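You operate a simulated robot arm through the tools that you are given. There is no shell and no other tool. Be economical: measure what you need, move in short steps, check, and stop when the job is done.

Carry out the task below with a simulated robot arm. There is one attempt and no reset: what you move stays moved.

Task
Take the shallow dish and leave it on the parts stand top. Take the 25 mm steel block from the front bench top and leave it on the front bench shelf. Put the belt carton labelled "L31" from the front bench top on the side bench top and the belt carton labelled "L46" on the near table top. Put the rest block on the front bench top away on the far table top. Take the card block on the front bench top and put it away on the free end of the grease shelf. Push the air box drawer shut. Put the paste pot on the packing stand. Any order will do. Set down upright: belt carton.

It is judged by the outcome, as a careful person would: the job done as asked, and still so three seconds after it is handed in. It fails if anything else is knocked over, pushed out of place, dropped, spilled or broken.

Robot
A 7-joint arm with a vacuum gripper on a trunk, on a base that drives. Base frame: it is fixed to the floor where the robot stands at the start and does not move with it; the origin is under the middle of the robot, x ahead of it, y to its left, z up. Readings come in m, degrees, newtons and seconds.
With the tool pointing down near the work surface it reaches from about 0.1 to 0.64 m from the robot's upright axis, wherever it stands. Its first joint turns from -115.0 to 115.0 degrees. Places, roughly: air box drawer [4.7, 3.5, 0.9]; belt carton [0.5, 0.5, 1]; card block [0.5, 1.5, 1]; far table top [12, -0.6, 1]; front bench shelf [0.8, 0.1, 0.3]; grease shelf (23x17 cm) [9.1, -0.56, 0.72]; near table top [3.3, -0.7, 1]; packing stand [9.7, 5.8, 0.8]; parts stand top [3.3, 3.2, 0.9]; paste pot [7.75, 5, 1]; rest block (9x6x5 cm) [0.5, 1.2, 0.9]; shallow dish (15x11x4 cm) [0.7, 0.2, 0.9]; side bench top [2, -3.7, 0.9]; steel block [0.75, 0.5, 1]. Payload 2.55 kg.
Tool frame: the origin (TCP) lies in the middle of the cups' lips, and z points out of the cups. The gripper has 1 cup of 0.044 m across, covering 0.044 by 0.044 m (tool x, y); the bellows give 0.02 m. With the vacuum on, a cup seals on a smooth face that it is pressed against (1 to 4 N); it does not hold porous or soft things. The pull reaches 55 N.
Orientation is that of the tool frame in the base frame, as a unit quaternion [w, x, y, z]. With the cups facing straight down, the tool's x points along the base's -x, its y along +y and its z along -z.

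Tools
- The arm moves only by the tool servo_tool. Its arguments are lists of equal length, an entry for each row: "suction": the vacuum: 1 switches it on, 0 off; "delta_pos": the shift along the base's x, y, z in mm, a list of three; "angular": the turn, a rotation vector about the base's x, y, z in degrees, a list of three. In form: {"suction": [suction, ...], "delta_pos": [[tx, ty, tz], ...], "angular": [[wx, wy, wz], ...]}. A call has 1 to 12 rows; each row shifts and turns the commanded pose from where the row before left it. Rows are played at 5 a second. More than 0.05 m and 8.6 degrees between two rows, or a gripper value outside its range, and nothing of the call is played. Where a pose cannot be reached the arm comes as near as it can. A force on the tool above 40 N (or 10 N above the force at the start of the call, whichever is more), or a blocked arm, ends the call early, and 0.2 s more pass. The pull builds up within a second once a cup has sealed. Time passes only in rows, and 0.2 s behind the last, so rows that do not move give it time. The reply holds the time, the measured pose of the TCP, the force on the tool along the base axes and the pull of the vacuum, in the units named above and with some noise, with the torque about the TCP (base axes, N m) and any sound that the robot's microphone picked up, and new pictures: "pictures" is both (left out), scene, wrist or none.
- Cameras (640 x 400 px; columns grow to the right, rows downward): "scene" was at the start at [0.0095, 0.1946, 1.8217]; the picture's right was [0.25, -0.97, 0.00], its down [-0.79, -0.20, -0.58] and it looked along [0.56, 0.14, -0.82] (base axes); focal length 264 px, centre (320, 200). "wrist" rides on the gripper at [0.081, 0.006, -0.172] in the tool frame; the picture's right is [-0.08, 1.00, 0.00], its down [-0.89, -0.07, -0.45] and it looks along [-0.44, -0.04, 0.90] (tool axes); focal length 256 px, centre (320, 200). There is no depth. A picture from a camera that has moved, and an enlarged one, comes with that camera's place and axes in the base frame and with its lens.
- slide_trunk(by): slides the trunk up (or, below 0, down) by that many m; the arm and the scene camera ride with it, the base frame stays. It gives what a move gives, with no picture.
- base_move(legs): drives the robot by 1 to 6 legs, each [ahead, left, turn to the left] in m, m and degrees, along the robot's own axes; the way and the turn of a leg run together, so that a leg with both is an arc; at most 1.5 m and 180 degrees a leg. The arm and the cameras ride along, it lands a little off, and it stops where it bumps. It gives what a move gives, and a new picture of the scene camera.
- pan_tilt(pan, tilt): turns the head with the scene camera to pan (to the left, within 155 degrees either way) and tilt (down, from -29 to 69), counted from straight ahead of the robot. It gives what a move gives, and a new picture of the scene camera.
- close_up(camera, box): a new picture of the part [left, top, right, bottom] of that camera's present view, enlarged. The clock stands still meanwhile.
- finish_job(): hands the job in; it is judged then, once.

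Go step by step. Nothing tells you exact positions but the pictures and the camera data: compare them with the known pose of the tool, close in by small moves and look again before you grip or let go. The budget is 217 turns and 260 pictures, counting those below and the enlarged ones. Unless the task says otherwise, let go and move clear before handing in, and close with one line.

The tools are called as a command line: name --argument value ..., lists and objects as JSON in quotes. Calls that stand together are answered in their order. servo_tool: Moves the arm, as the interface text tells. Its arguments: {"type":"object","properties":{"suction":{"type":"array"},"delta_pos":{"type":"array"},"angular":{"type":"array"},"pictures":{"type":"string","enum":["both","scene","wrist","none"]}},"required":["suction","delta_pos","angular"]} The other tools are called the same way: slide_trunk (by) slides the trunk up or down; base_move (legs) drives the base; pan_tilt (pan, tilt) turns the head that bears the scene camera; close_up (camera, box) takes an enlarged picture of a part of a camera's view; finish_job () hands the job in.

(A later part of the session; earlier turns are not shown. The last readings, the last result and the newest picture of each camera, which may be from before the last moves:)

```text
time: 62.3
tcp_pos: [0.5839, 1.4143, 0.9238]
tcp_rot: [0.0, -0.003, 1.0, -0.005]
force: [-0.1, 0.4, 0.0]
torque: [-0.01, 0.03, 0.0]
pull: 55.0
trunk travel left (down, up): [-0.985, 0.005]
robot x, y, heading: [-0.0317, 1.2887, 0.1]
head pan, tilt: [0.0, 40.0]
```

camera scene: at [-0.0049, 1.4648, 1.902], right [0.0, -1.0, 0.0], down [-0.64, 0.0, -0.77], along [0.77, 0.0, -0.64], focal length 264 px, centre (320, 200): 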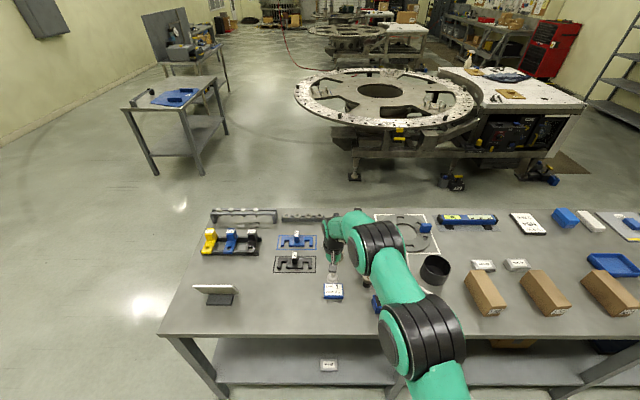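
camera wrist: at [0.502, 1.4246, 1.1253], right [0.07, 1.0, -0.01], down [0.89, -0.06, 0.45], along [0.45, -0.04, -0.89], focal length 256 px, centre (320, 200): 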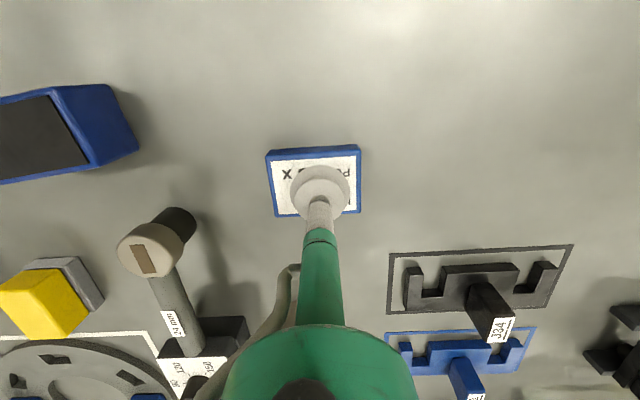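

Card block sealed. Lifting it and backing out to travel.

servo_tool --suction '[1, 1, 1, 1, 1, 1, 1]' --delta_pos '[[0, 0, 10], [0, 0, 40], [0, 0, 40], [0, 0, 30], [-40, 0, 0], [-40, 0, 0], [-40, 0, 0]]' --angular '[[0, 0, 0], [0, 0, 0], [0, 0, 0], [0, 0, 0], [0, 0, 0], [0, 0, 0], [0, 0, 0]]' --pictures "wrist"

base_move --legs '[[-0.55, 0, 0], [0, 1.45, 0]]'

pan_tilt --pan 0 --tilt 25

```text
time: 63.9
tcp_pos: [0.4616, 1.4144, 1.0451]
tcp_rot: [0.001, -0.004, 1.0, -0.006]
force: [-1.1, -0.4, -0.4]
torque: [0.01, -0.01, 0.02]
pull: 54.9
trunk travel left (down, up): [-0.985, 0.005]
robot x, y, heading: [-0.0319, 1.2872, 0.4]
head pan, tilt: [0.0, 40.0]
camera wrist: at [0.3793, 1.4226, 1.2194], right [0.07, 1.0, -0.01], down [0.89, -0.06, 0.45], along [0.45, -0.04, -0.89], focal length 256 px, centre (320, 200)
```

wrist: 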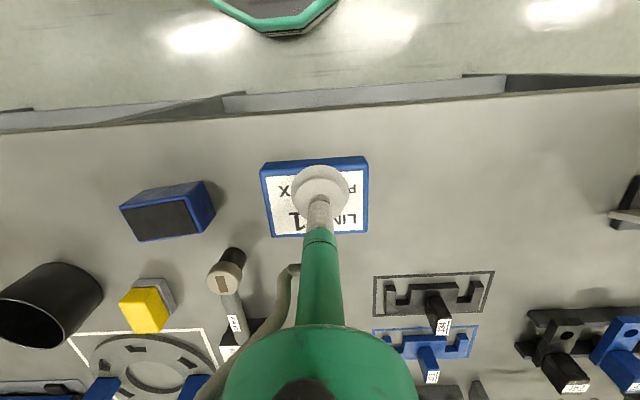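

```text
time: 73.8
tcp_pos: [-0.0814, 2.8689, 1.046]
tcp_rot: [0.0, -0.001, 1.0, -0.005]
force: [-0.5, -0.6, -1.1]
torque: [0.03, 0.01, 0.0]
pull: 55.3
trunk travel left (down, up): [-0.985, 0.005]
robot x, y, heading: [-0.5751, 2.7507, -0.3]
head pan, tilt: [0.0, 40.0]
camera scene: at [-0.5479, 2.922, 1.902], right [0.0, -1.0, 0.0], down [-0.64, 0.0, -0.77], along [0.77, 0.0, -0.64], focal length 264 px, centre (320, 200)
```

scene: 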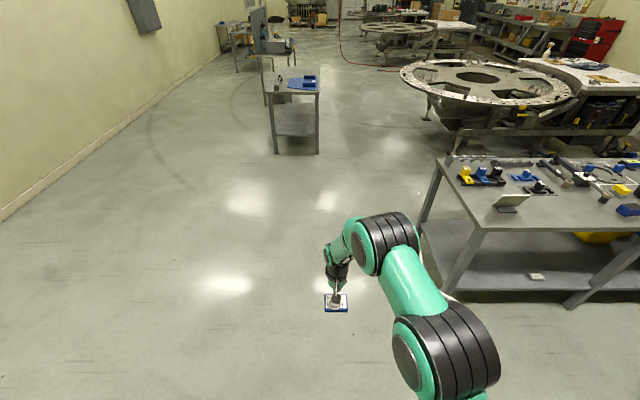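

```text
time: 74.6
tcp_pos: [-0.0802, 2.8684, 1.0459]
tcp_rot: [0.001, 0.0, 1.0, -0.005]
force: [0.9, -0.7, -0.8]
torque: [0.01, 0.01, 0.01]
pull: 54.9
trunk travel left (down, up): [-0.985, 0.005]
robot x, y, heading: [-0.5722, 2.7418, 0.1]
head pan, tilt: [0.0, 25.0]
camera scene: at [-0.5408, 2.922, 1.9253], right [0.0, -1.0, 0.0], down [-0.42, 0.0, -0.91], along [0.91, 0.0, -0.42], focal length 264 px, centre (320, 200)
```

scene: 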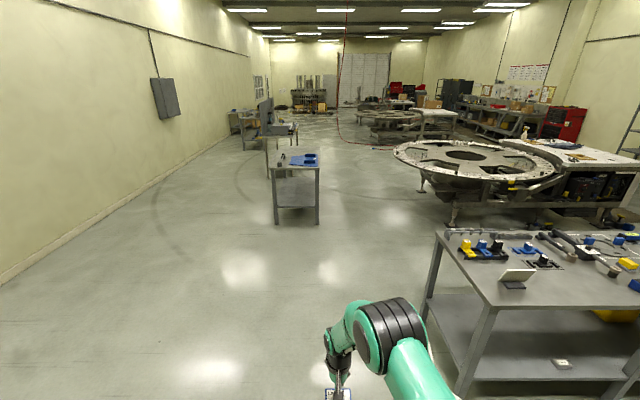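

The corridor between the parts stand and the ring is about 1 m wide, centred near y = 2.28. Driving through it.

base_move --legs '[[1.5, -0.15, 0], [1.0, -0.31, 0], [1.5, 0, 0]]'

```text
refused: leg 1 is longer than a leg can be; nothing moved
```

base_move --legs '[[1.4, -0.15, 0], [1.1, -0.31, 0], [1.4, 0, 0]]'

```text
time: 93.6
tcp_pos: [3.8123, 2.3991, 1.0465]
tcp_rot: [0.0, -0.004, 1.0, -0.005]
force: [-0.3, 0.2, -0.2]
torque: [0.0, 0.03, -0.01]
pull: 54.9
trunk travel left (down, up): [-0.985, 0.005]
robot x, y, heading: [3.3185, 2.2718, 0.2]
head pan, tilt: [0.0, 25.0]
camera scene: at [3.3509, 2.4487, 1.9254], right [0.0, -1.0, 0.0], down [-0.42, 0.0, -0.91], along [0.91, 0.0, -0.42], focal length 264 px, centre (320, 200)
```

scene: 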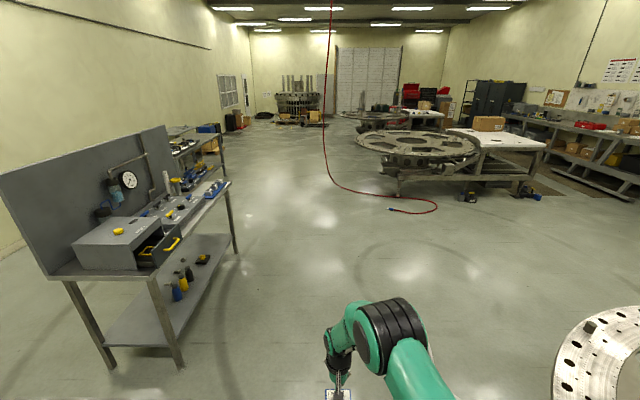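

I see the air box with its open drawer on a bench at left, and a red hose on the floor near x=7 to 8.5, y=1.3 to 2.2. Driving on, keeping left of the hose.

base_move --legs '[[1.4, 0.2, 0], [1.2, 0.3, 0]]'

pan_tilt --pan -25 --tilt 20

pan_tilt --pan 40 --tilt 20

```text
time: 106.5
tcp_pos: [6.3994, 2.9169, 1.0451]
tcp_rot: [0.0, -0.009, 1.0, -0.005]
force: [-0.6, 0.3, -1.3]
torque: [0.0, 0.0, -0.01]
pull: 54.4
trunk travel left (down, up): [-0.985, 0.005]
robot x, y, heading: [5.906, 2.785, 0.9]
head pan, tilt: [0.0, 25.0]
camera scene: at [5.9392, 2.9631, 1.9254], right [0.01, -1.0, 0.0], down [-0.42, -0.01, -0.91], along [0.91, 0.01, -0.42], focal length 264 px, centre (320, 200)
```

scene: 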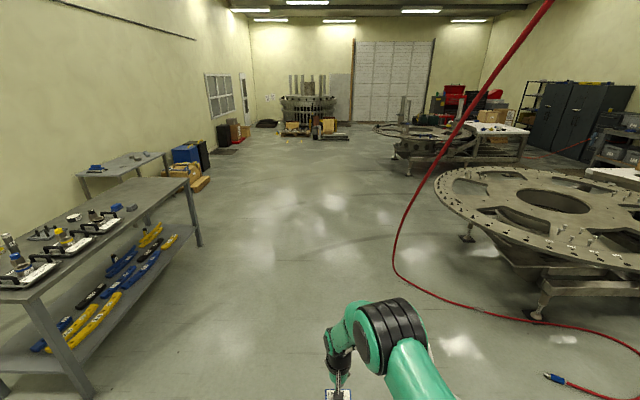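

```text
time: 107.4
tcp_pos: [6.3995, 2.9162, 1.0459]
tcp_rot: [0.0, -0.008, 1.0, -0.005]
force: [-0.8, 0.1, 0.3]
torque: [0.0, 0.01, 0.0]
pull: 54.6
trunk travel left (down, up): [-0.985, 0.005]
robot x, y, heading: [5.9066, 2.7826, 0.8]
head pan, tilt: [-25.0, 20.0]
camera scene: at [5.9319, 2.9237, 1.9334], right [-0.41, -0.91, 0.0], down [-0.31, 0.14, -0.94], along [0.86, -0.38, -0.34], focal length 264 px, centre (320, 200)
```

scene: 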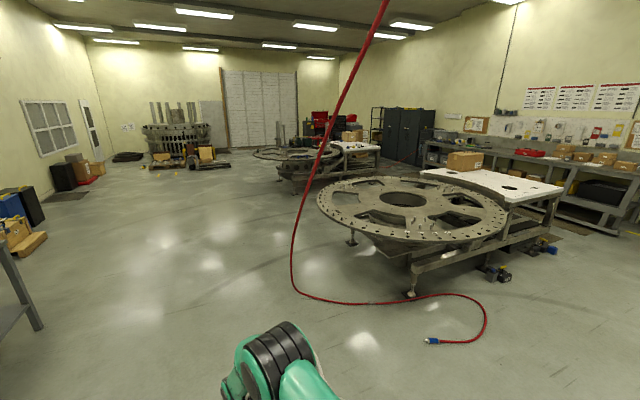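

```text
time: 108.7
tcp_pos: [6.3998, 2.918, 1.0442]
tcp_rot: [0.0, -0.008, 1.0, -0.006]
force: [-0.5, 0.3, -1.0]
torque: [0.0, 0.02, 0.0]
pull: 54.9
trunk travel left (down, up): [-0.985, 0.005]
robot x, y, heading: [5.9116, 2.7833, 0.9]
head pan, tilt: [40.0, 20.0]
camera scene: at [5.9177, 3.0225, 1.9334], right [0.65, -0.76, 0.0], down [-0.26, -0.22, -0.94], along [0.71, 0.61, -0.34], focal length 264 px, centre (320, 200)
```

scene: 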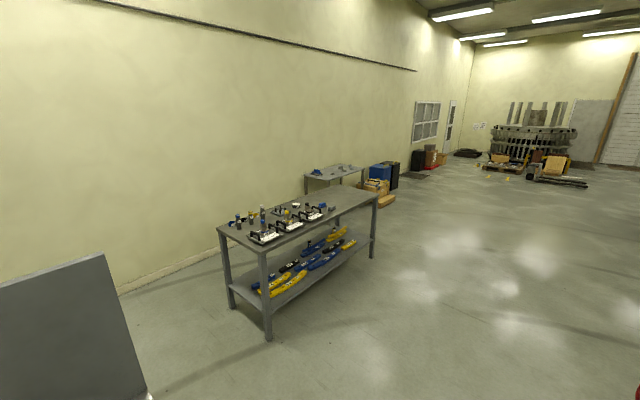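

Hose drops to the floor near (8.4, 2.1), so I pass at y about 3.35 and stop at x about 10 to view the aisle behind the second table.

base_move --legs '[[1.3, 0.53, 0], [1.45, 0, 0], [1.4, 0, 0]]'

pan_tilt --pan -100 --tilt 25

pan_tilt --pan 100 --tilt 25

```text
time: 129.1
tcp_pos: [10.53, 3.6315, 1.0459]
tcp_rot: [0.001, -0.034, 0.999, -0.005]
force: [-0.3, -0.4, -1.3]
torque: [0.02, 0.02, -0.01]
pull: 55.6
trunk travel left (down, up): [-0.985, 0.005]
robot x, y, heading: [10.0491, 3.475, 3.9]
head pan, tilt: [40.0, 20.0]
camera scene: at [10.0428, 3.7127, 1.9334], right [0.69, -0.72, 0.0], down [-0.25, -0.24, -0.94], along [0.68, 0.65, -0.34], focal length 264 px, centre (320, 200)
```

scene: 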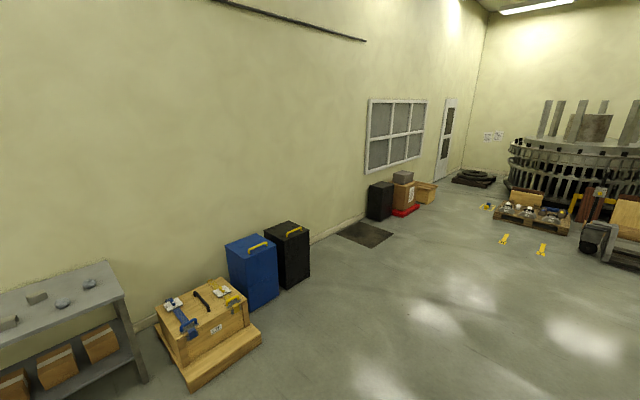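

```text
time: 131.3
tcp_pos: [10.5297, 3.6311, 1.0448]
tcp_rot: [0.0, -0.033, 0.999, -0.005]
force: [0.6, 0.2, -1.0]
torque: [0.0, 0.0, 0.02]
pull: 55.2
trunk travel left (down, up): [-0.985, 0.005]
robot x, y, heading: [10.049, 3.4752, 3.4]
head pan, tilt: [-100.0, 25.0]
camera scene: at [9.9651, 3.5569, 1.9254], right [-0.99, 0.11, 0.0], down [0.05, 0.42, -0.91], along [-0.1, -0.9, -0.42], focal length 264 px, centre (320, 200)
```

scene: 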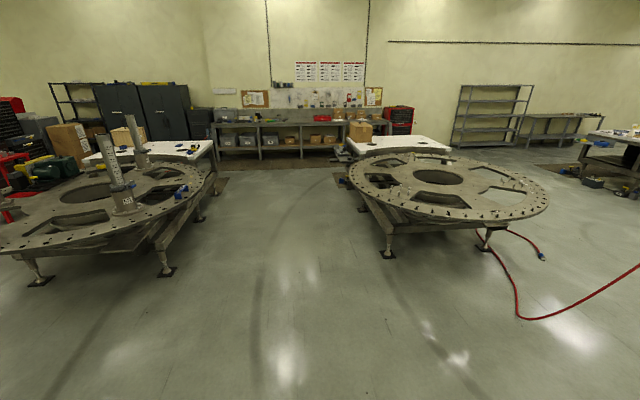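

```text
time: 134.3
tcp_pos: [10.5305, 3.6313, 1.0456]
tcp_rot: [0.001, -0.033, 0.999, -0.006]
force: [0.3, -0.2, -1.2]
torque: [-0.02, 0.0, -0.02]
pull: 55.3
trunk travel left (down, up): [-0.985, 0.005]
robot x, y, heading: [10.0454, 3.4787, 3.8]
head pan, tilt: [100.0, 25.0]
camera scene: at [9.9537, 3.738, 1.9253], right [0.97, 0.23, 0.0], down [0.1, -0.41, -0.91], along [-0.21, 0.88, -0.42], focal length 264 px, centre (320, 200)
```

scene: 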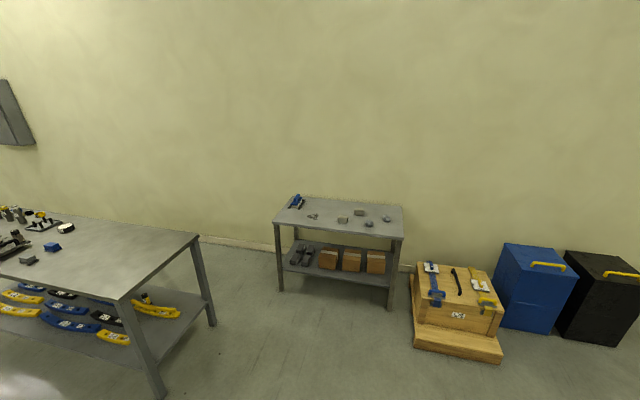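

The aisle between sets 2 and 3 runs at about x = 10.15. I turn right and drive down it.

base_move --legs '[[0, 0, -93.7]]'

pan_tilt --pan 0 --tilt 25

```text
time: 138.6
tcp_pos: [10.1752, 2.9852, 1.0446]
tcp_rot: [-0.004, 0.704, 0.71, -0.003]
force: [0.2, 1.0, -0.5]
torque: [-0.03, -0.02, 0.01]
pull: 54.5
trunk travel left (down, up): [-0.985, 0.005]
robot x, y, heading: [10.0492, 3.4783, -89.6]
head pan, tilt: [100.0, 25.0]
camera scene: at [10.3136, 3.5535, 1.9253], right [0.18, -0.98, 0.0], down [-0.42, -0.08, -0.91], along [0.89, 0.16, -0.42], focal length 264 px, centre (320, 200)
```

scene: 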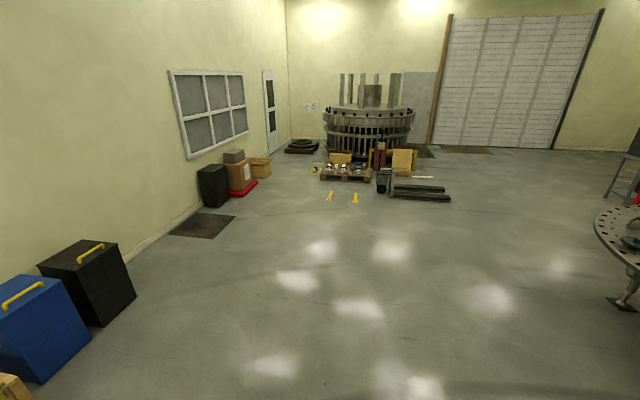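

```text
time: 140.4
tcp_pos: [10.1741, 2.9847, 1.0449]
tcp_rot: [-0.004, 0.704, 0.71, -0.004]
force: [0.5, 0.4, 0.0]
torque: [0.02, 0.0, 0.0]
pull: 55.0
trunk travel left (down, up): [-0.985, 0.005]
robot x, y, heading: [10.0468, 3.4761, -89.7]
head pan, tilt: [0.0, 25.0]
camera scene: at [10.2235, 3.4449, 1.9254], right [-1.0, -0.01, 0.0], down [0.0, 0.42, -0.91], along [0.01, -0.91, -0.42], focal length 264 px, centre (320, 200)
```

scene: 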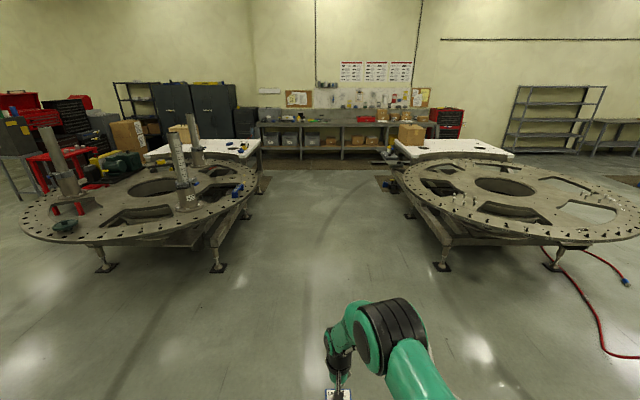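

Something small juts from table 2 into the aisle, likely the grease shelf. Driving down the aisle.

base_move --legs '[[1.45, 0.1, 0], [1.25, 0, 0]]'

pan_tilt --pan -35 --tilt 40

```text
time: 153.5
tcp_pos: [10.3228, 0.2906, 1.0449]
tcp_rot: [-0.004, 0.699, 0.715, -0.003]
force: [0.6, 0.5, -0.9]
torque: [0.02, 0.01, 0.01]
pull: 55.4
trunk travel left (down, up): [-0.985, 0.005]
robot x, y, heading: [10.1888, 0.7831, -89.0]
head pan, tilt: [0.0, 25.0]
camera scene: at [10.366, 0.7494, 1.9254], right [-1.0, -0.02, 0.0], down [-0.01, 0.42, -0.91], along [0.02, -0.91, -0.42], focal length 264 px, centre (320, 200)
```

scene: 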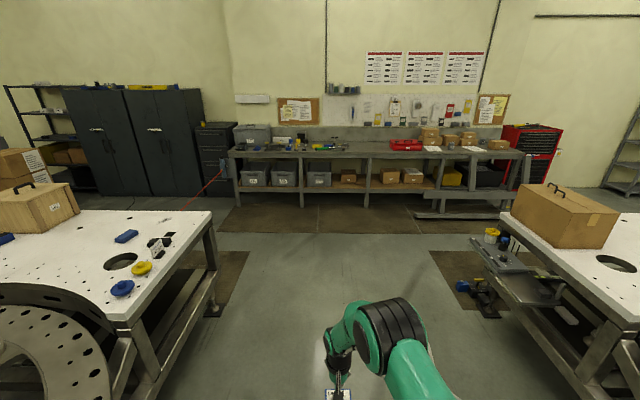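

```text
time: 154.5
tcp_pos: [10.3247, 0.288, 1.0454]
tcp_rot: [-0.004, 0.699, 0.715, -0.004]
force: [-0.7, 0.6, -0.5]
torque: [0.02, 0.04, -0.04]
pull: 55.0
trunk travel left (down, up): [-0.985, 0.005]
robot x, y, heading: [10.1876, 0.7746, -88.6]
head pan, tilt: [-35.0, 40.0]
camera scene: at [10.3168, 0.7708, 1.9021], right [-0.83, 0.56, 0.0], down [0.36, 0.53, -0.77], along [-0.43, -0.64, -0.64], focal length 264 px, centre (320, 200)
```

scene: 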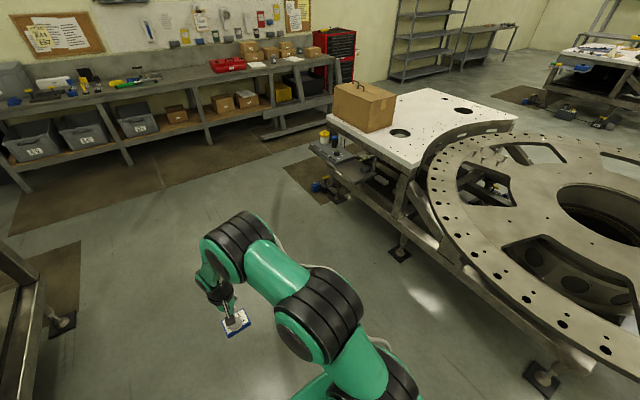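

Grease shelf is on table 2's aisle side. I drive level with it, turn to face it and look closely.

base_move --legs '[[1.3, 0, 0], [0, 0, -91]]'

pan_tilt --pan 0 --tilt 45

close_up --camera "scene" --box '[220, 60, 460, 210]'

```text
time: 164.9
tcp_pos: [9.7344, -0.6562, 1.0459]
tcp_rot: [-0.006, 1.0, 0.014, 0.0]
force: [0.4, -0.2, -0.3]
torque: [0.0, 0.03, -0.01]
pull: 54.9
trunk travel left (down, up): [-0.985, 0.005]
robot x, y, heading: [10.2264, -0.5208, -178.6]
head pan, tilt: [-35.0, 40.0]
camera scene: at [10.2171, -0.6489, 1.902], right [0.56, 0.83, 0.0], down [0.53, -0.36, -0.77], along [-0.64, 0.43, -0.64], focal length 264 px, centre (320, 200)
```

scene: 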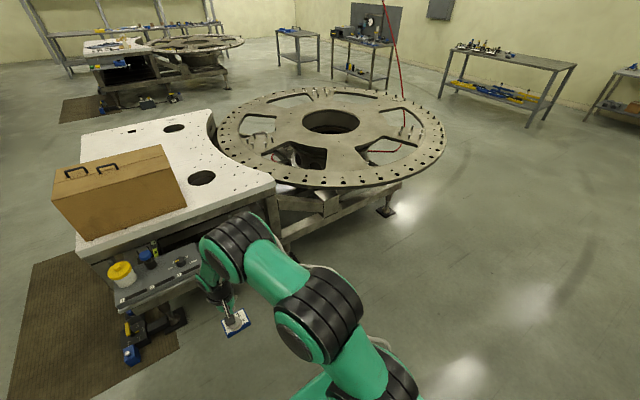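

```text
time: 165.9
tcp_pos: [9.7358, -0.656, 1.0449]
tcp_rot: [-0.005, 1.0, 0.014, 0.0]
force: [0.3, -0.2, -1.4]
torque: [0.02, -0.01, 0.04]
pull: 55.3
trunk travel left (down, up): [-0.985, 0.005]
robot x, y, heading: [10.224, -0.5218, -178.6]
head pan, tilt: [0.0, 45.0]
camera scene: at [10.2065, -0.6978, 1.8948], right [-0.02, 1.0, 0.0], down [0.71, 0.01, -0.71], along [-0.71, -0.01, -0.71], focal length 264 px, centre (320, 200)
```

scene: 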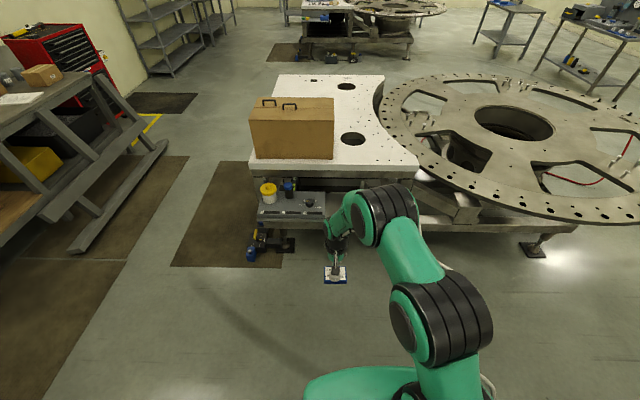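

```text
2.67 times, centred on (340, 135) of scene
camera zoom: at [10.2065, -0.6978, 1.8948], right [-0.02, 1.0, 0.0], down [0.71, 0.01, -0.71], along [-0.71, -0.01, -0.71], focal length 704 px, centre (267, 373)
```

zoom: 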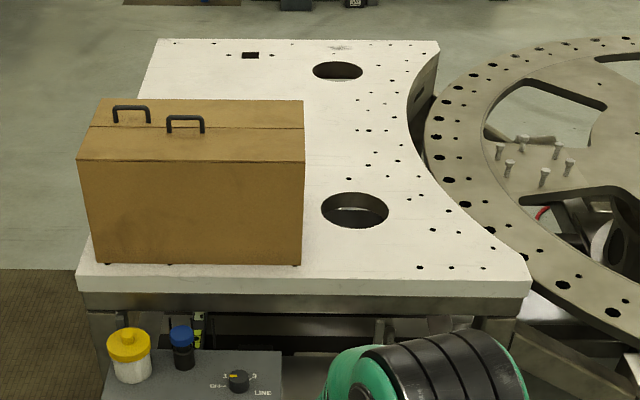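

The shelf is hidden behind the arm; checking with the wrist camera.

servo_tool --suction '[1, 1, 1, 1, 1]' --delta_pos '[[0, -40, 0], [0, -40, 0], [0, -40, 0], [0, -40, 0], [0, -40, 0]]' --angular '[[0, 0, 0], [0, 0, 0], [0, 0, 0], [0, 0, 0], [0, 0, 0]]' --pictures "both"

```text
time: 167.1
tcp_pos: [9.7361, -0.8581, 1.0448]
tcp_rot: [-0.006, 1.0, 0.013, 0.001]
force: [0.4, -0.2, 0.1]
torque: [0.0, 0.0, 0.0]
pull: 54.3
trunk travel left (down, up): [-0.985, 0.005]
robot x, y, heading: [10.2255, -0.5175, -178.9]
head pan, tilt: [0.0, 45.0]
camera scene: at [10.2064, -0.6997, 1.8946], right [-0.02, 1.0, 0.0], down [0.71, 0.02, -0.71], along [-0.71, -0.01, -0.71], focal length 264 px, centre (320, 200)
camera wrist: at [9.8164, -0.8631, 1.2182], right [-0.05, -1.0, -0.01], down [-0.89, 0.04, 0.45], along [-0.45, 0.03, -0.89], focal length 256 px, centre (320, 200)
```

scene: 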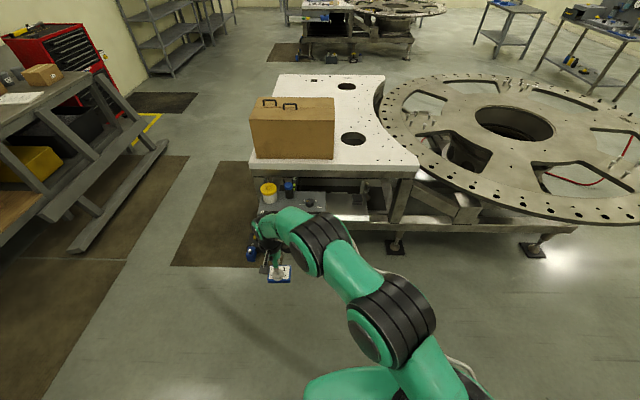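
wrist: 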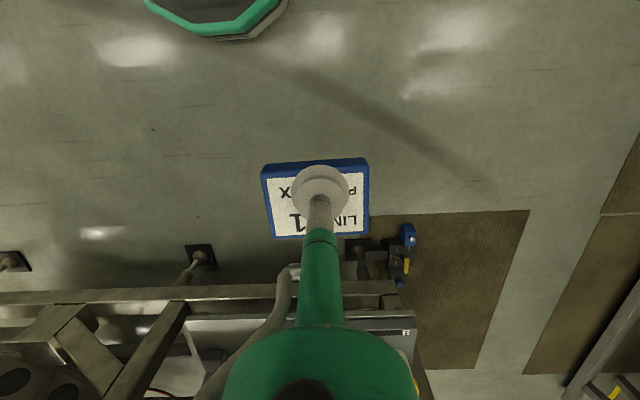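

close_up --camera "scene" --box '[230, 140, 430, 265]'

close_up --camera "wrist" --box '[140, 240, 440, 400]'

```text
3.20 times, centred on (330, 202) of scene
camera zoom: at [10.2064, -0.6997, 1.8946], right [-0.02, 1.0, 0.0], down [0.71, 0.02, -0.71], along [-0.71, -0.01, -0.71], focal length 845 px, centre (288, 192)
```

zoom: 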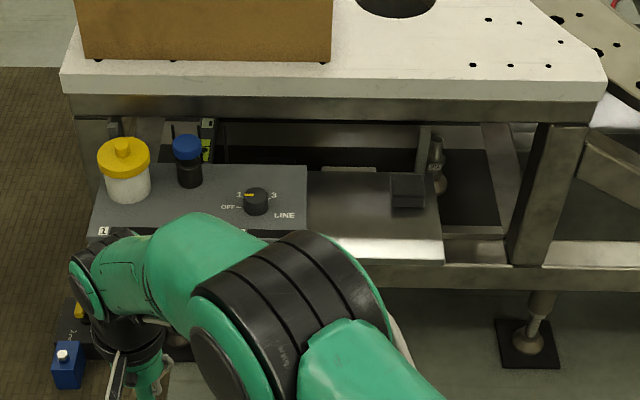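

```text
2.13 times, centred on (290, 320) of wrist
camera zoom: at [9.8164, -0.8631, 1.2182], right [-0.05, -1.0, -0.01], down [-0.89, 0.04, 0.45], along [-0.45, 0.03, -0.89], focal length 546 px, centre (384, -56)
```

zoom: 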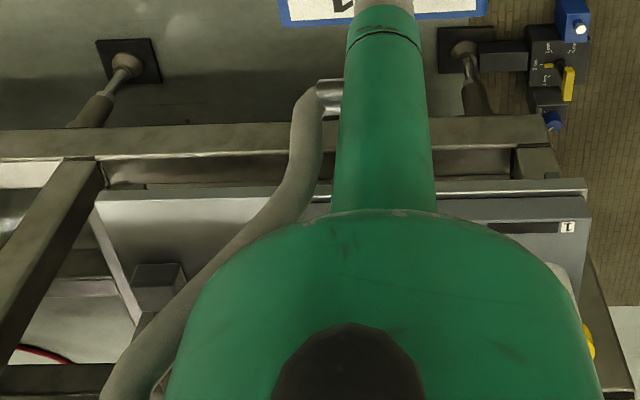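

The grease shelf is the flat ledge right of the pump panel with a small black block at its right end; the free part is around y = -0.6. The table top overhangs it, so I approach and measure closer.

servo_tool --suction '[1, 1, 1, 1, 1, 1]' --delta_pos '[[0, 42, -20], [0, 42, -20], [0, 42, -20], [0, 42, -20], [0, 42, -20], [0, 42, -20]]' --angular '[[0, 0, 0], [0, 0, 0], [0, 0, 0], [0, 0, 0], [0, 0, 0], [0, 0, -1.4]]' --pictures "none"

base_move --legs '[[0.33, 0, 0]]'

close_up --camera "wrist" --box '[0, 0, 640, 400]'

```text
time: 168.5
tcp_pos: [9.7343, -0.6032, 0.9245]
tcp_rot: [-0.004, 1.0, 0.0, -0.001]
force: [0.2, 0.4, -0.7]
torque: [-0.02, 0.0, 0.02]
pull: 55.2
trunk travel left (down, up): [-0.985, 0.005]
robot x, y, heading: [10.2216, -0.5198, -178.9]
head pan, tilt: [0.0, 45.0]
```

```text
time: 170.7
tcp_pos: [9.406, -0.61, 0.9234]
tcp_rot: [-0.006, 1.0, -0.001, 0.0]
force: [-0.1, 0.3, -0.8]
torque: [0.0, 0.02, 0.02]
pull: 55.1
trunk travel left (down, up): [-0.985, 0.005]
robot x, y, heading: [9.8952, -0.5282, -178.8]
head pan, tilt: [0.0, 45.0]
camera scene: at [9.8769, -0.7046, 1.8948], right [-0.02, 1.0, 0.0], down [0.71, 0.01, -0.71], along [-0.71, -0.01, -0.71], focal length 264 px, centre (320, 200)
```

scene: 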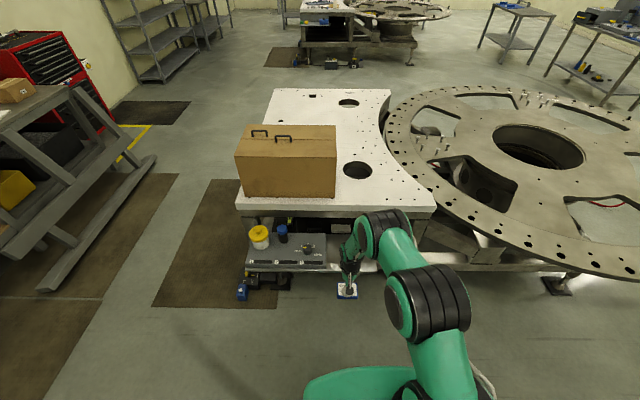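

```text
1.00 times, centred on (320, 200) of wrist (not enlarged: the box is as wide or as high as the picture)
camera zoom: at [9.4855, -0.6177, 1.0979], right [-0.08, -1.0, -0.01], down [-0.89, 0.07, 0.45], along [-0.44, 0.05, -0.89], focal length 256 px, centre (320, 200)
```

zoom: 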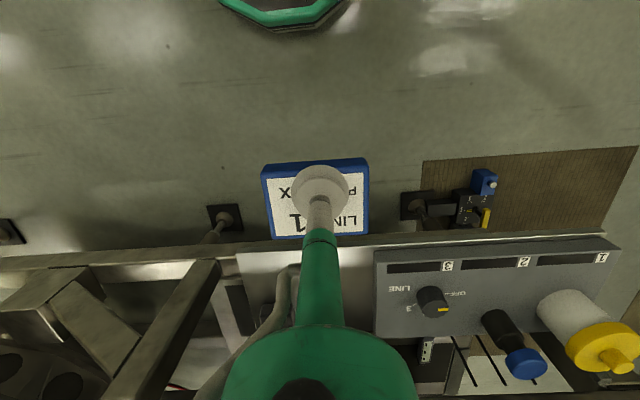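

Shelf front edge is near x = 9.20, free span y from about -0.67 to -0.47. Driving 0.2 m closer, then placing the block centred at (9.145, -0.585).

base_move --legs '[[0.2, 0, 0]]'

servo_tool --suction '[1, 1, 1, 1]' --delta_pos '[[0, 25, -20], [0, 0, -40], [-20, 0, -20], [0, 0, 0]]' --angular '[[0, 0, 0], [0, 0, 0], [0, 0, 0], [0, 0, 0]]' --pictures "both"

close_up --camera "scene" --box '[240, 180, 440, 305]'

```text
time: 172.3
tcp_pos: [9.2072, -0.6143, 0.9237]
tcp_rot: [-0.005, 1.0, -0.001, -0.001]
force: [0.0, -0.3, -0.4]
torque: [0.02, -0.03, -0.01]
pull: 54.7
trunk travel left (down, up): [-0.985, 0.005]
robot x, y, heading: [9.6983, -0.5323, -178.8]
head pan, tilt: [0.0, 45.0]
camera scene: at [9.6779, -0.7085, 1.8948], right [-0.02, 1.0, 0.0], down [0.71, 0.01, -0.71], along [-0.71, -0.01, -0.71], focal length 264 px, centre (320, 200)
```

scene: 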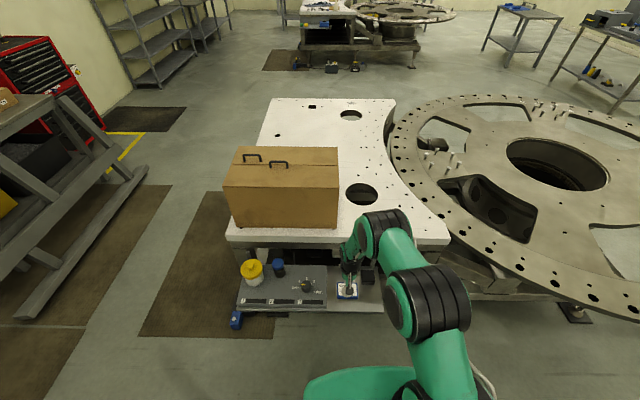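

```text
time: 173.3
tcp_pos: [9.1884, -0.5897, 0.8438]
tcp_rot: [-0.006, 1.0, -0.001, 0.0]
force: [0.1, 0.8, -1.1]
torque: [0.01, 0.02, -0.06]
pull: 55.6
trunk travel left (down, up): [-0.985, 0.005]
robot x, y, heading: [9.6976, -0.5325, -178.8]
head pan, tilt: [0.0, 45.0]
camera scene: at [9.6789, -0.7084, 1.8948], right [-0.02, 1.0, 0.0], down [0.71, 0.01, -0.71], along [-0.71, -0.01, -0.71], focal length 264 px, centre (320, 200)
camera wrist: at [9.2678, -0.5965, 1.0174], right [-0.08, -1.0, -0.01], down [-0.89, 0.07, 0.45], along [-0.44, 0.05, -0.89], focal length 256 px, centre (320, 200)
```

scene: 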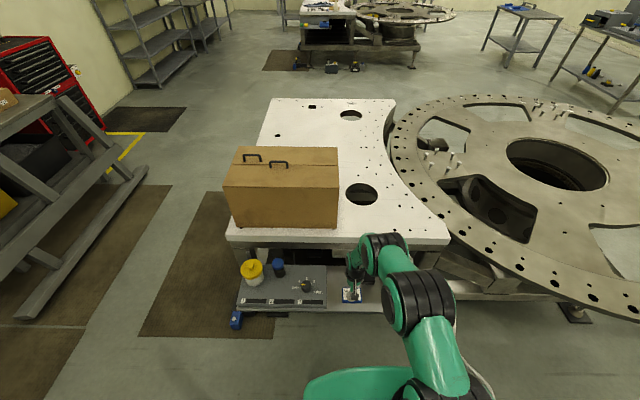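
wrist: 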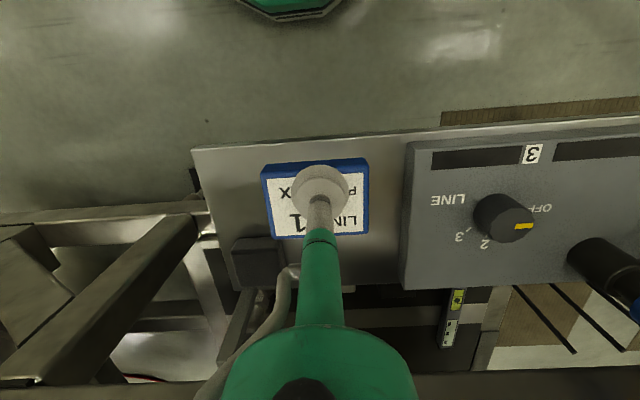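

```text
3.20 times, centred on (340, 242) of scene
camera zoom: at [9.6789, -0.7084, 1.8948], right [-0.02, 1.0, 0.0], down [0.71, 0.01, -0.71], along [-0.71, -0.01, -0.71], focal length 845 px, centre (256, 64)
```

zoom: 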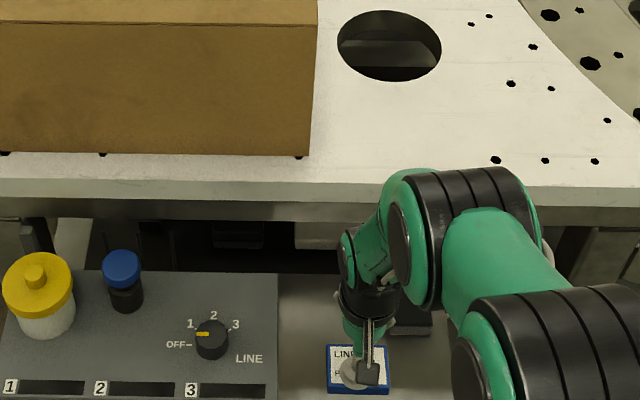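

Table edge is at x about 9.0 and leaves room. Lowering toward the shelf at x = 9.14.

servo_tool --suction '[1, 1, 1, 1, 1, 1]' --delta_pos '[[-25, 0, -30], [-22, -2, -30], [0, 0, -15], [0, 0, -5], [0, 0, -5], [0, 0, 0]]' --angular '[[0, 0, 0], [0, 0, 0], [0, 0, 0], [0, 0, 0], [0, 0, 0], [0, 0, 0]]' --pictures "wrist"

```text
time: 174.9
tcp_pos: [9.1174, -0.5967, 0.7918]
tcp_rot: [-0.003, 1.0, 0.001, -0.016]
force: [0.2, -0.7, -1.3]
torque: [0.01, 0.07, -0.03]
pull: 54.9
out of reach, approached as far as the arm can: row 4
trunk travel left (down, up): [-0.985, 0.005]
robot x, y, heading: [9.6957, -0.5339, -178.9]
head pan, tilt: [0.0, 45.0]
stopped in row 6: the arm was blocked; the commanded pose is now the measured one
camera wrist: at [9.202, -0.6029, 0.9625], right [-0.08, -1.0, 0.0], down [-0.88, 0.07, 0.47], along [-0.47, 0.04, -0.88], focal length 256 px, centre (320, 200)
```

wrist: 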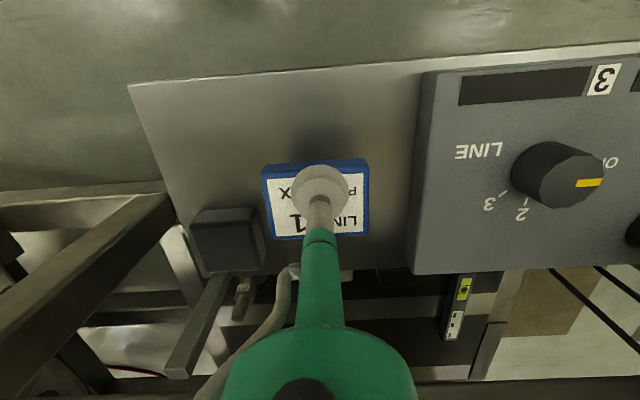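

The arm reached its lower limit with the trunk high. I raise the tool slightly, lower the trunk and straighten the small tilt.

servo_tool --suction '[1, 1, 1]' --delta_pos '[[6, 5, 30], [7, 5, 30], [0, 0, 30]]' --angular '[[0, -1.8, 0], [0, 0, 0], [0, 0, 0]]' --pictures "none"

slide_trunk --by -0.12

close_up --camera "wrist" --box '[0, 0, 640, 400]'

```text
time: 175.7
tcp_pos: [9.1262, -0.5874, 0.8826]
tcp_rot: [-0.004, 1.0, 0.001, -0.004]
force: [-0.7, 0.5, -0.5]
torque: [0.01, 0.12, -0.04]
pull: 54.9
trunk travel left (down, up): [-0.985, 0.005]
robot x, y, heading: [9.6982, -0.5328, -179.0]
head pan, tilt: [0.0, 45.0]
```

```text
time: 177.2
tcp_pos: [9.1269, -0.5884, 0.7628]
tcp_rot: [-0.003, 1.0, 0.001, -0.003]
force: [0.0, -0.6, -1.4]
torque: [0.01, 0.04, 0.01]
pull: 54.7
trunk travel left (down, up): [-0.865, 0.125]
robot x, y, heading: [9.6981, -0.5309, -178.9]
head pan, tilt: [0.0, 45.0]
```

```text
1.00 times, centred on (320, 200) of wrist (not enlarged: the box is as wide or as high as the picture)
camera zoom: at [9.2071, -0.5932, 0.9351], right [-0.08, -1.0, -0.01], down [-0.89, 0.07, 0.45], along [-0.45, 0.04, -0.89], focal length 256 px, centre (320, 200)
```

zoom: 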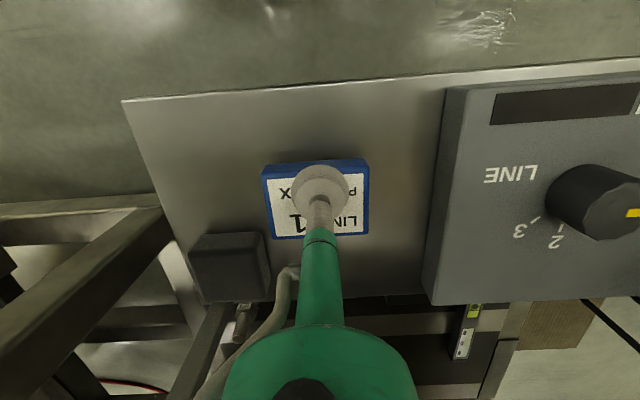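

Positioned over the free area. Lowering the last centimetres.

servo_tool --suction '[1, 1, 1, 1, 1]' --delta_pos '[[0, -3, -5], [0, 0, -4], [0, 0, -4], [0, 0, -3], [0, 0, 0]]' --angular '[[0, 0, 0], [0, 0, 0], [0, 0, 0], [0, 0, 0], [0, 0, 0]]' --pictures "none"

```text
time: 178.4
tcp_pos: [9.1258, -0.5895, 0.7465]
tcp_rot: [-0.002, 1.0, 0.001, -0.003]
force: [0.1, 0.2, -0.9]
torque: [0.01, 0.03, 0.0]
pull: 54.8
trunk travel left (down, up): [-0.865, 0.125]
robot x, y, heading: [9.698, -0.5321, -178.7]
head pan, tilt: [0.0, 45.0]
```

servo_tool --suction '[1, 1, 1, 1]' --delta_pos '[[0, 0, -3], [0, 0, -3], [0, 0, -2], [0, 0, 0]]' --angular '[[0, 0, 0], [0, 0, 0], [0, 0, 0], [0, 0, 0]]' --pictures "wrist"

```text
time: 179.4
tcp_pos: [9.124, -0.589, 0.7405]
tcp_rot: [-0.002, 1.0, 0.001, -0.006]
force: [2.1, 0.3, 17.8]
torque: [-0.23, -0.13, 0.04]
pull: 54.2
trunk travel left (down, up): [-0.865, 0.125]
robot x, y, heading: [9.6984, -0.5337, -178.7]
head pan, tilt: [0.0, 45.0]
camera wrist: at [9.2071, -0.596, 0.9133], right [-0.08, -1.0, 0.0], down [-0.89, 0.07, 0.46], along [-0.46, 0.04, -0.89], focal length 256 px, centre (320, 200)
```

wrist: 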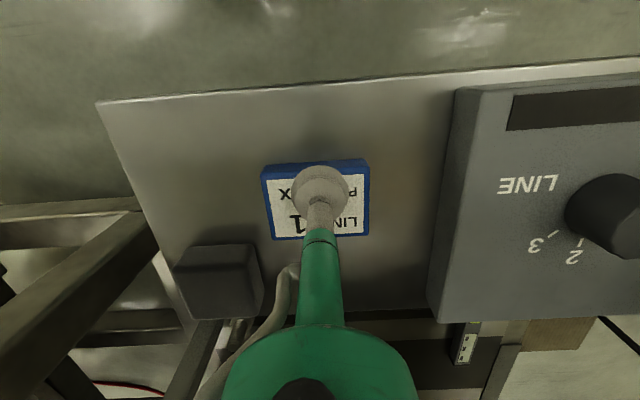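

Contact made. Releasing and rising clear.

servo_tool --suction '[0, 0, 0, 0, 0, 0, 0]' --delta_pos '[[0, 0, 2], [0, 0, 0], [0, 0, 0], [0, 0, 0], [0, 0, 10], [0, 0, 30], [0, 0, 40]]' --angular '[[0, 0, 0], [0, 0, 0], [0, 0, 0], [0, 0, 0], [0, 0, 0], [0, 0, 0], [0, 0, 0]]' --pictures "wrist"

```text
time: 181.0
tcp_pos: [9.1268, -0.5892, 0.8196]
tcp_rot: [-0.003, 1.0, 0.0, -0.003]
force: [0.2, 0.3, -0.2]
torque: [0.01, 0.01, -0.01]
pull: 0.0
trunk travel left (down, up): [-0.865, 0.125]
robot x, y, heading: [9.6948, -0.5322, -178.9]
head pan, tilt: [0.0, 45.0]
camera wrist: at [9.208, -0.596, 0.9933], right [-0.08, -1.0, -0.01], down [-0.89, 0.07, 0.45], along [-0.45, 0.04, -0.89], focal length 256 px, centre (320, 200)
```

wrist: 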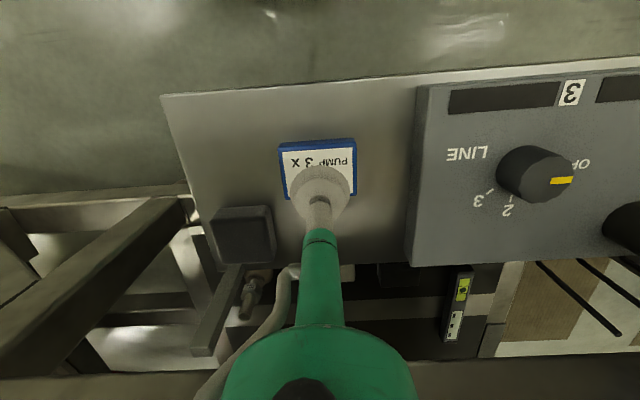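

The card block sits in the free end. Backing away and heading to the paste pot.

base_move --legs '[[-0.5, 0, 0], [0, 0, -91.1]]'

pan_tilt --pan -110 --tilt 35

base_move --legs '[[1.4, 0, 0], [1.4, 0.05, 0], [1.2, 0, 0]]'

pan_tilt --pan 40 --tilt 30

```text
time: 187.8
tcp_pos: [10.1571, 0.0513, 0.8204]
tcp_rot: [0.004, -0.696, 0.718, 0.0]
force: [0.1, 0.1, 0.1]
torque: [-0.01, 0.0, -0.03]
pull: 0.0
trunk travel left (down, up): [-0.865, 0.125]
robot x, y, heading: [10.1987, -0.5214, 89.3]
head pan, tilt: [0.0, 45.0]
camera scene: at [10.0195, -0.4978, 1.7748], right [1.0, -0.01, 0.0], down [-0.01, -0.71, -0.71], along [0.01, 0.71, -0.71], focal length 264 px, centre (320, 200)
```

scene: 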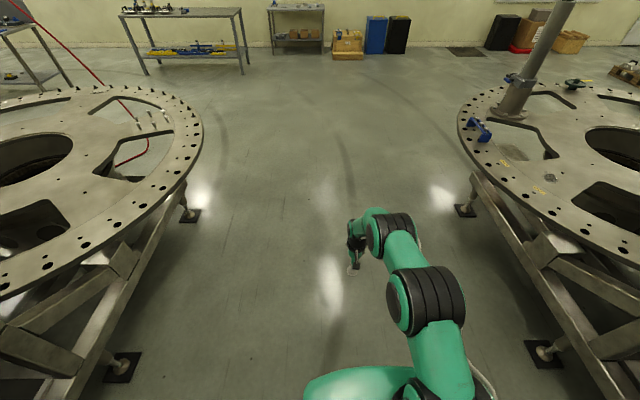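

```text
time: 189.7
tcp_pos: [10.1559, 0.0522, 0.8212]
tcp_rot: [0.004, -0.696, 0.718, 0.001]
force: [0.8, -0.6, 0.0]
torque: [-0.02, -0.02, 0.0]
pull: 0.1
trunk travel left (down, up): [-0.865, 0.125]
robot x, y, heading: [10.1995, -0.5209, 89.5]
head pan, tilt: [-110.0, 35.0]
camera scene: at [10.1009, -0.6101, 1.7896], right [-0.35, -0.94, 0.0], down [-0.54, 0.2, -0.82], along [0.77, -0.29, -0.57], focal length 264 px, centre (320, 200)
```

scene: 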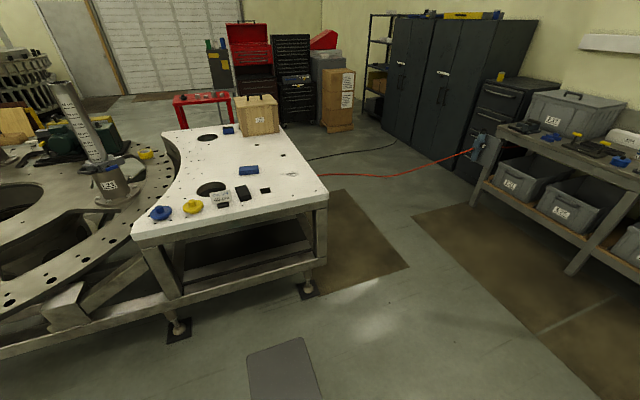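

```text
time: 208.9
tcp_pos: [10.1192, 4.0486, 0.819]
tcp_rot: [0.005, -0.701, 0.713, 0.0]
force: [0.5, 0.0, 0.4]
torque: [0.0, -0.01, 0.0]
pull: 0.1
trunk travel left (down, up): [-0.865, 0.125]
robot x, y, heading: [10.1672, 3.4779, 90.0]
head pan, tilt: [-110.0, 35.0]
camera scene: at [10.0706, 3.3879, 1.7896], right [-0.34, -0.94, 0.0], down [-0.54, 0.2, -0.82], along [0.77, -0.28, -0.57], focal length 264 px, centre (320, 200)
```

scene: 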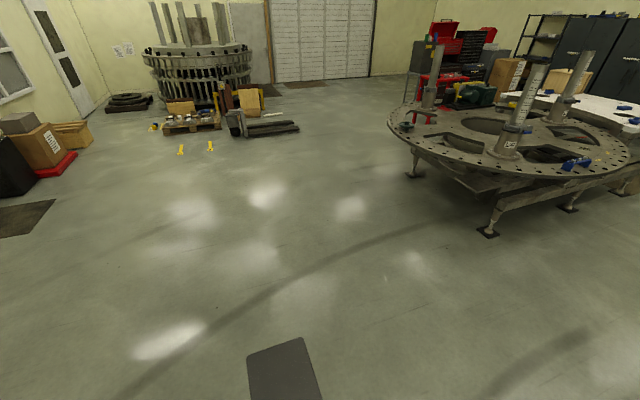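

```text
time: 211.3
tcp_pos: [10.1188, 4.049, 0.8204]
tcp_rot: [0.005, -0.7, 0.714, 0.0]
force: [0.4, -0.4, 0.4]
torque: [0.05, -0.04, 0.0]
pull: 0.1
trunk travel left (down, up): [-0.865, 0.125]
robot x, y, heading: [10.1655, 3.4752, 90.1]
head pan, tilt: [40.0, 30.0]
camera scene: at [9.9298, 3.4871, 1.7974], right [0.77, 0.64, 0.0], down [0.32, -0.38, -0.87], along [-0.56, 0.66, -0.5], focal length 264 px, centre (320, 200)
```

scene: 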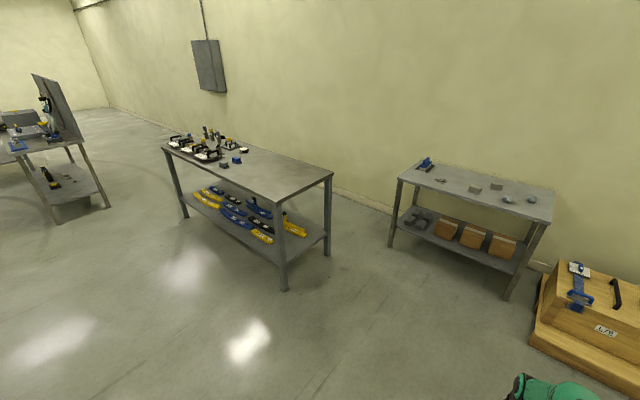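

Zooming on bench 2 to identify the paste pot and on the packing stand.

close_up --camera "scene" --box '[140, 110, 300, 210]'

close_up --camera "scene" --box '[380, 140, 580, 265]'

```text
4.00 times, centred on (220, 160) of scene
camera zoom: at [9.9298, 3.4871, 1.7974], right [0.77, 0.64, 0.0], down [0.32, -0.38, -0.87], along [-0.56, 0.66, -0.5], focal length 1056 px, centre (720, 360)
```

zoom: 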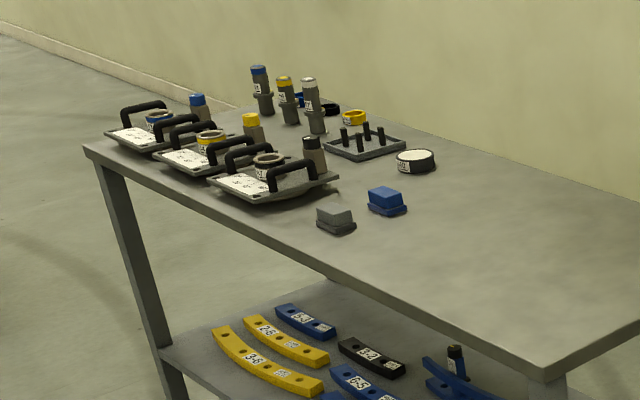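

```text
3.20 times, centred on (480, 202) of scene
camera zoom: at [9.9298, 3.4871, 1.7974], right [0.77, 0.64, 0.0], down [0.32, -0.38, -0.87], along [-0.56, 0.66, -0.5], focal length 845 px, centre (-192, 192)
```

zoom: 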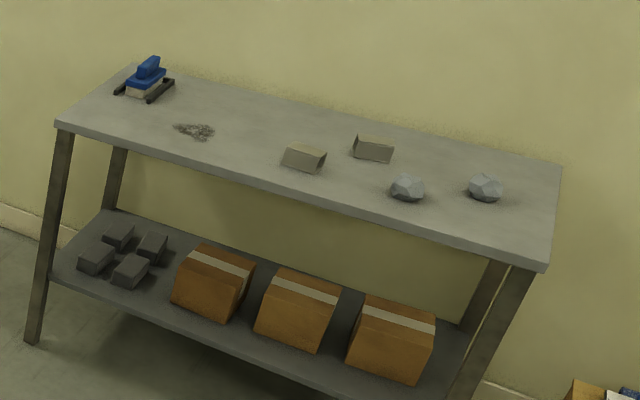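

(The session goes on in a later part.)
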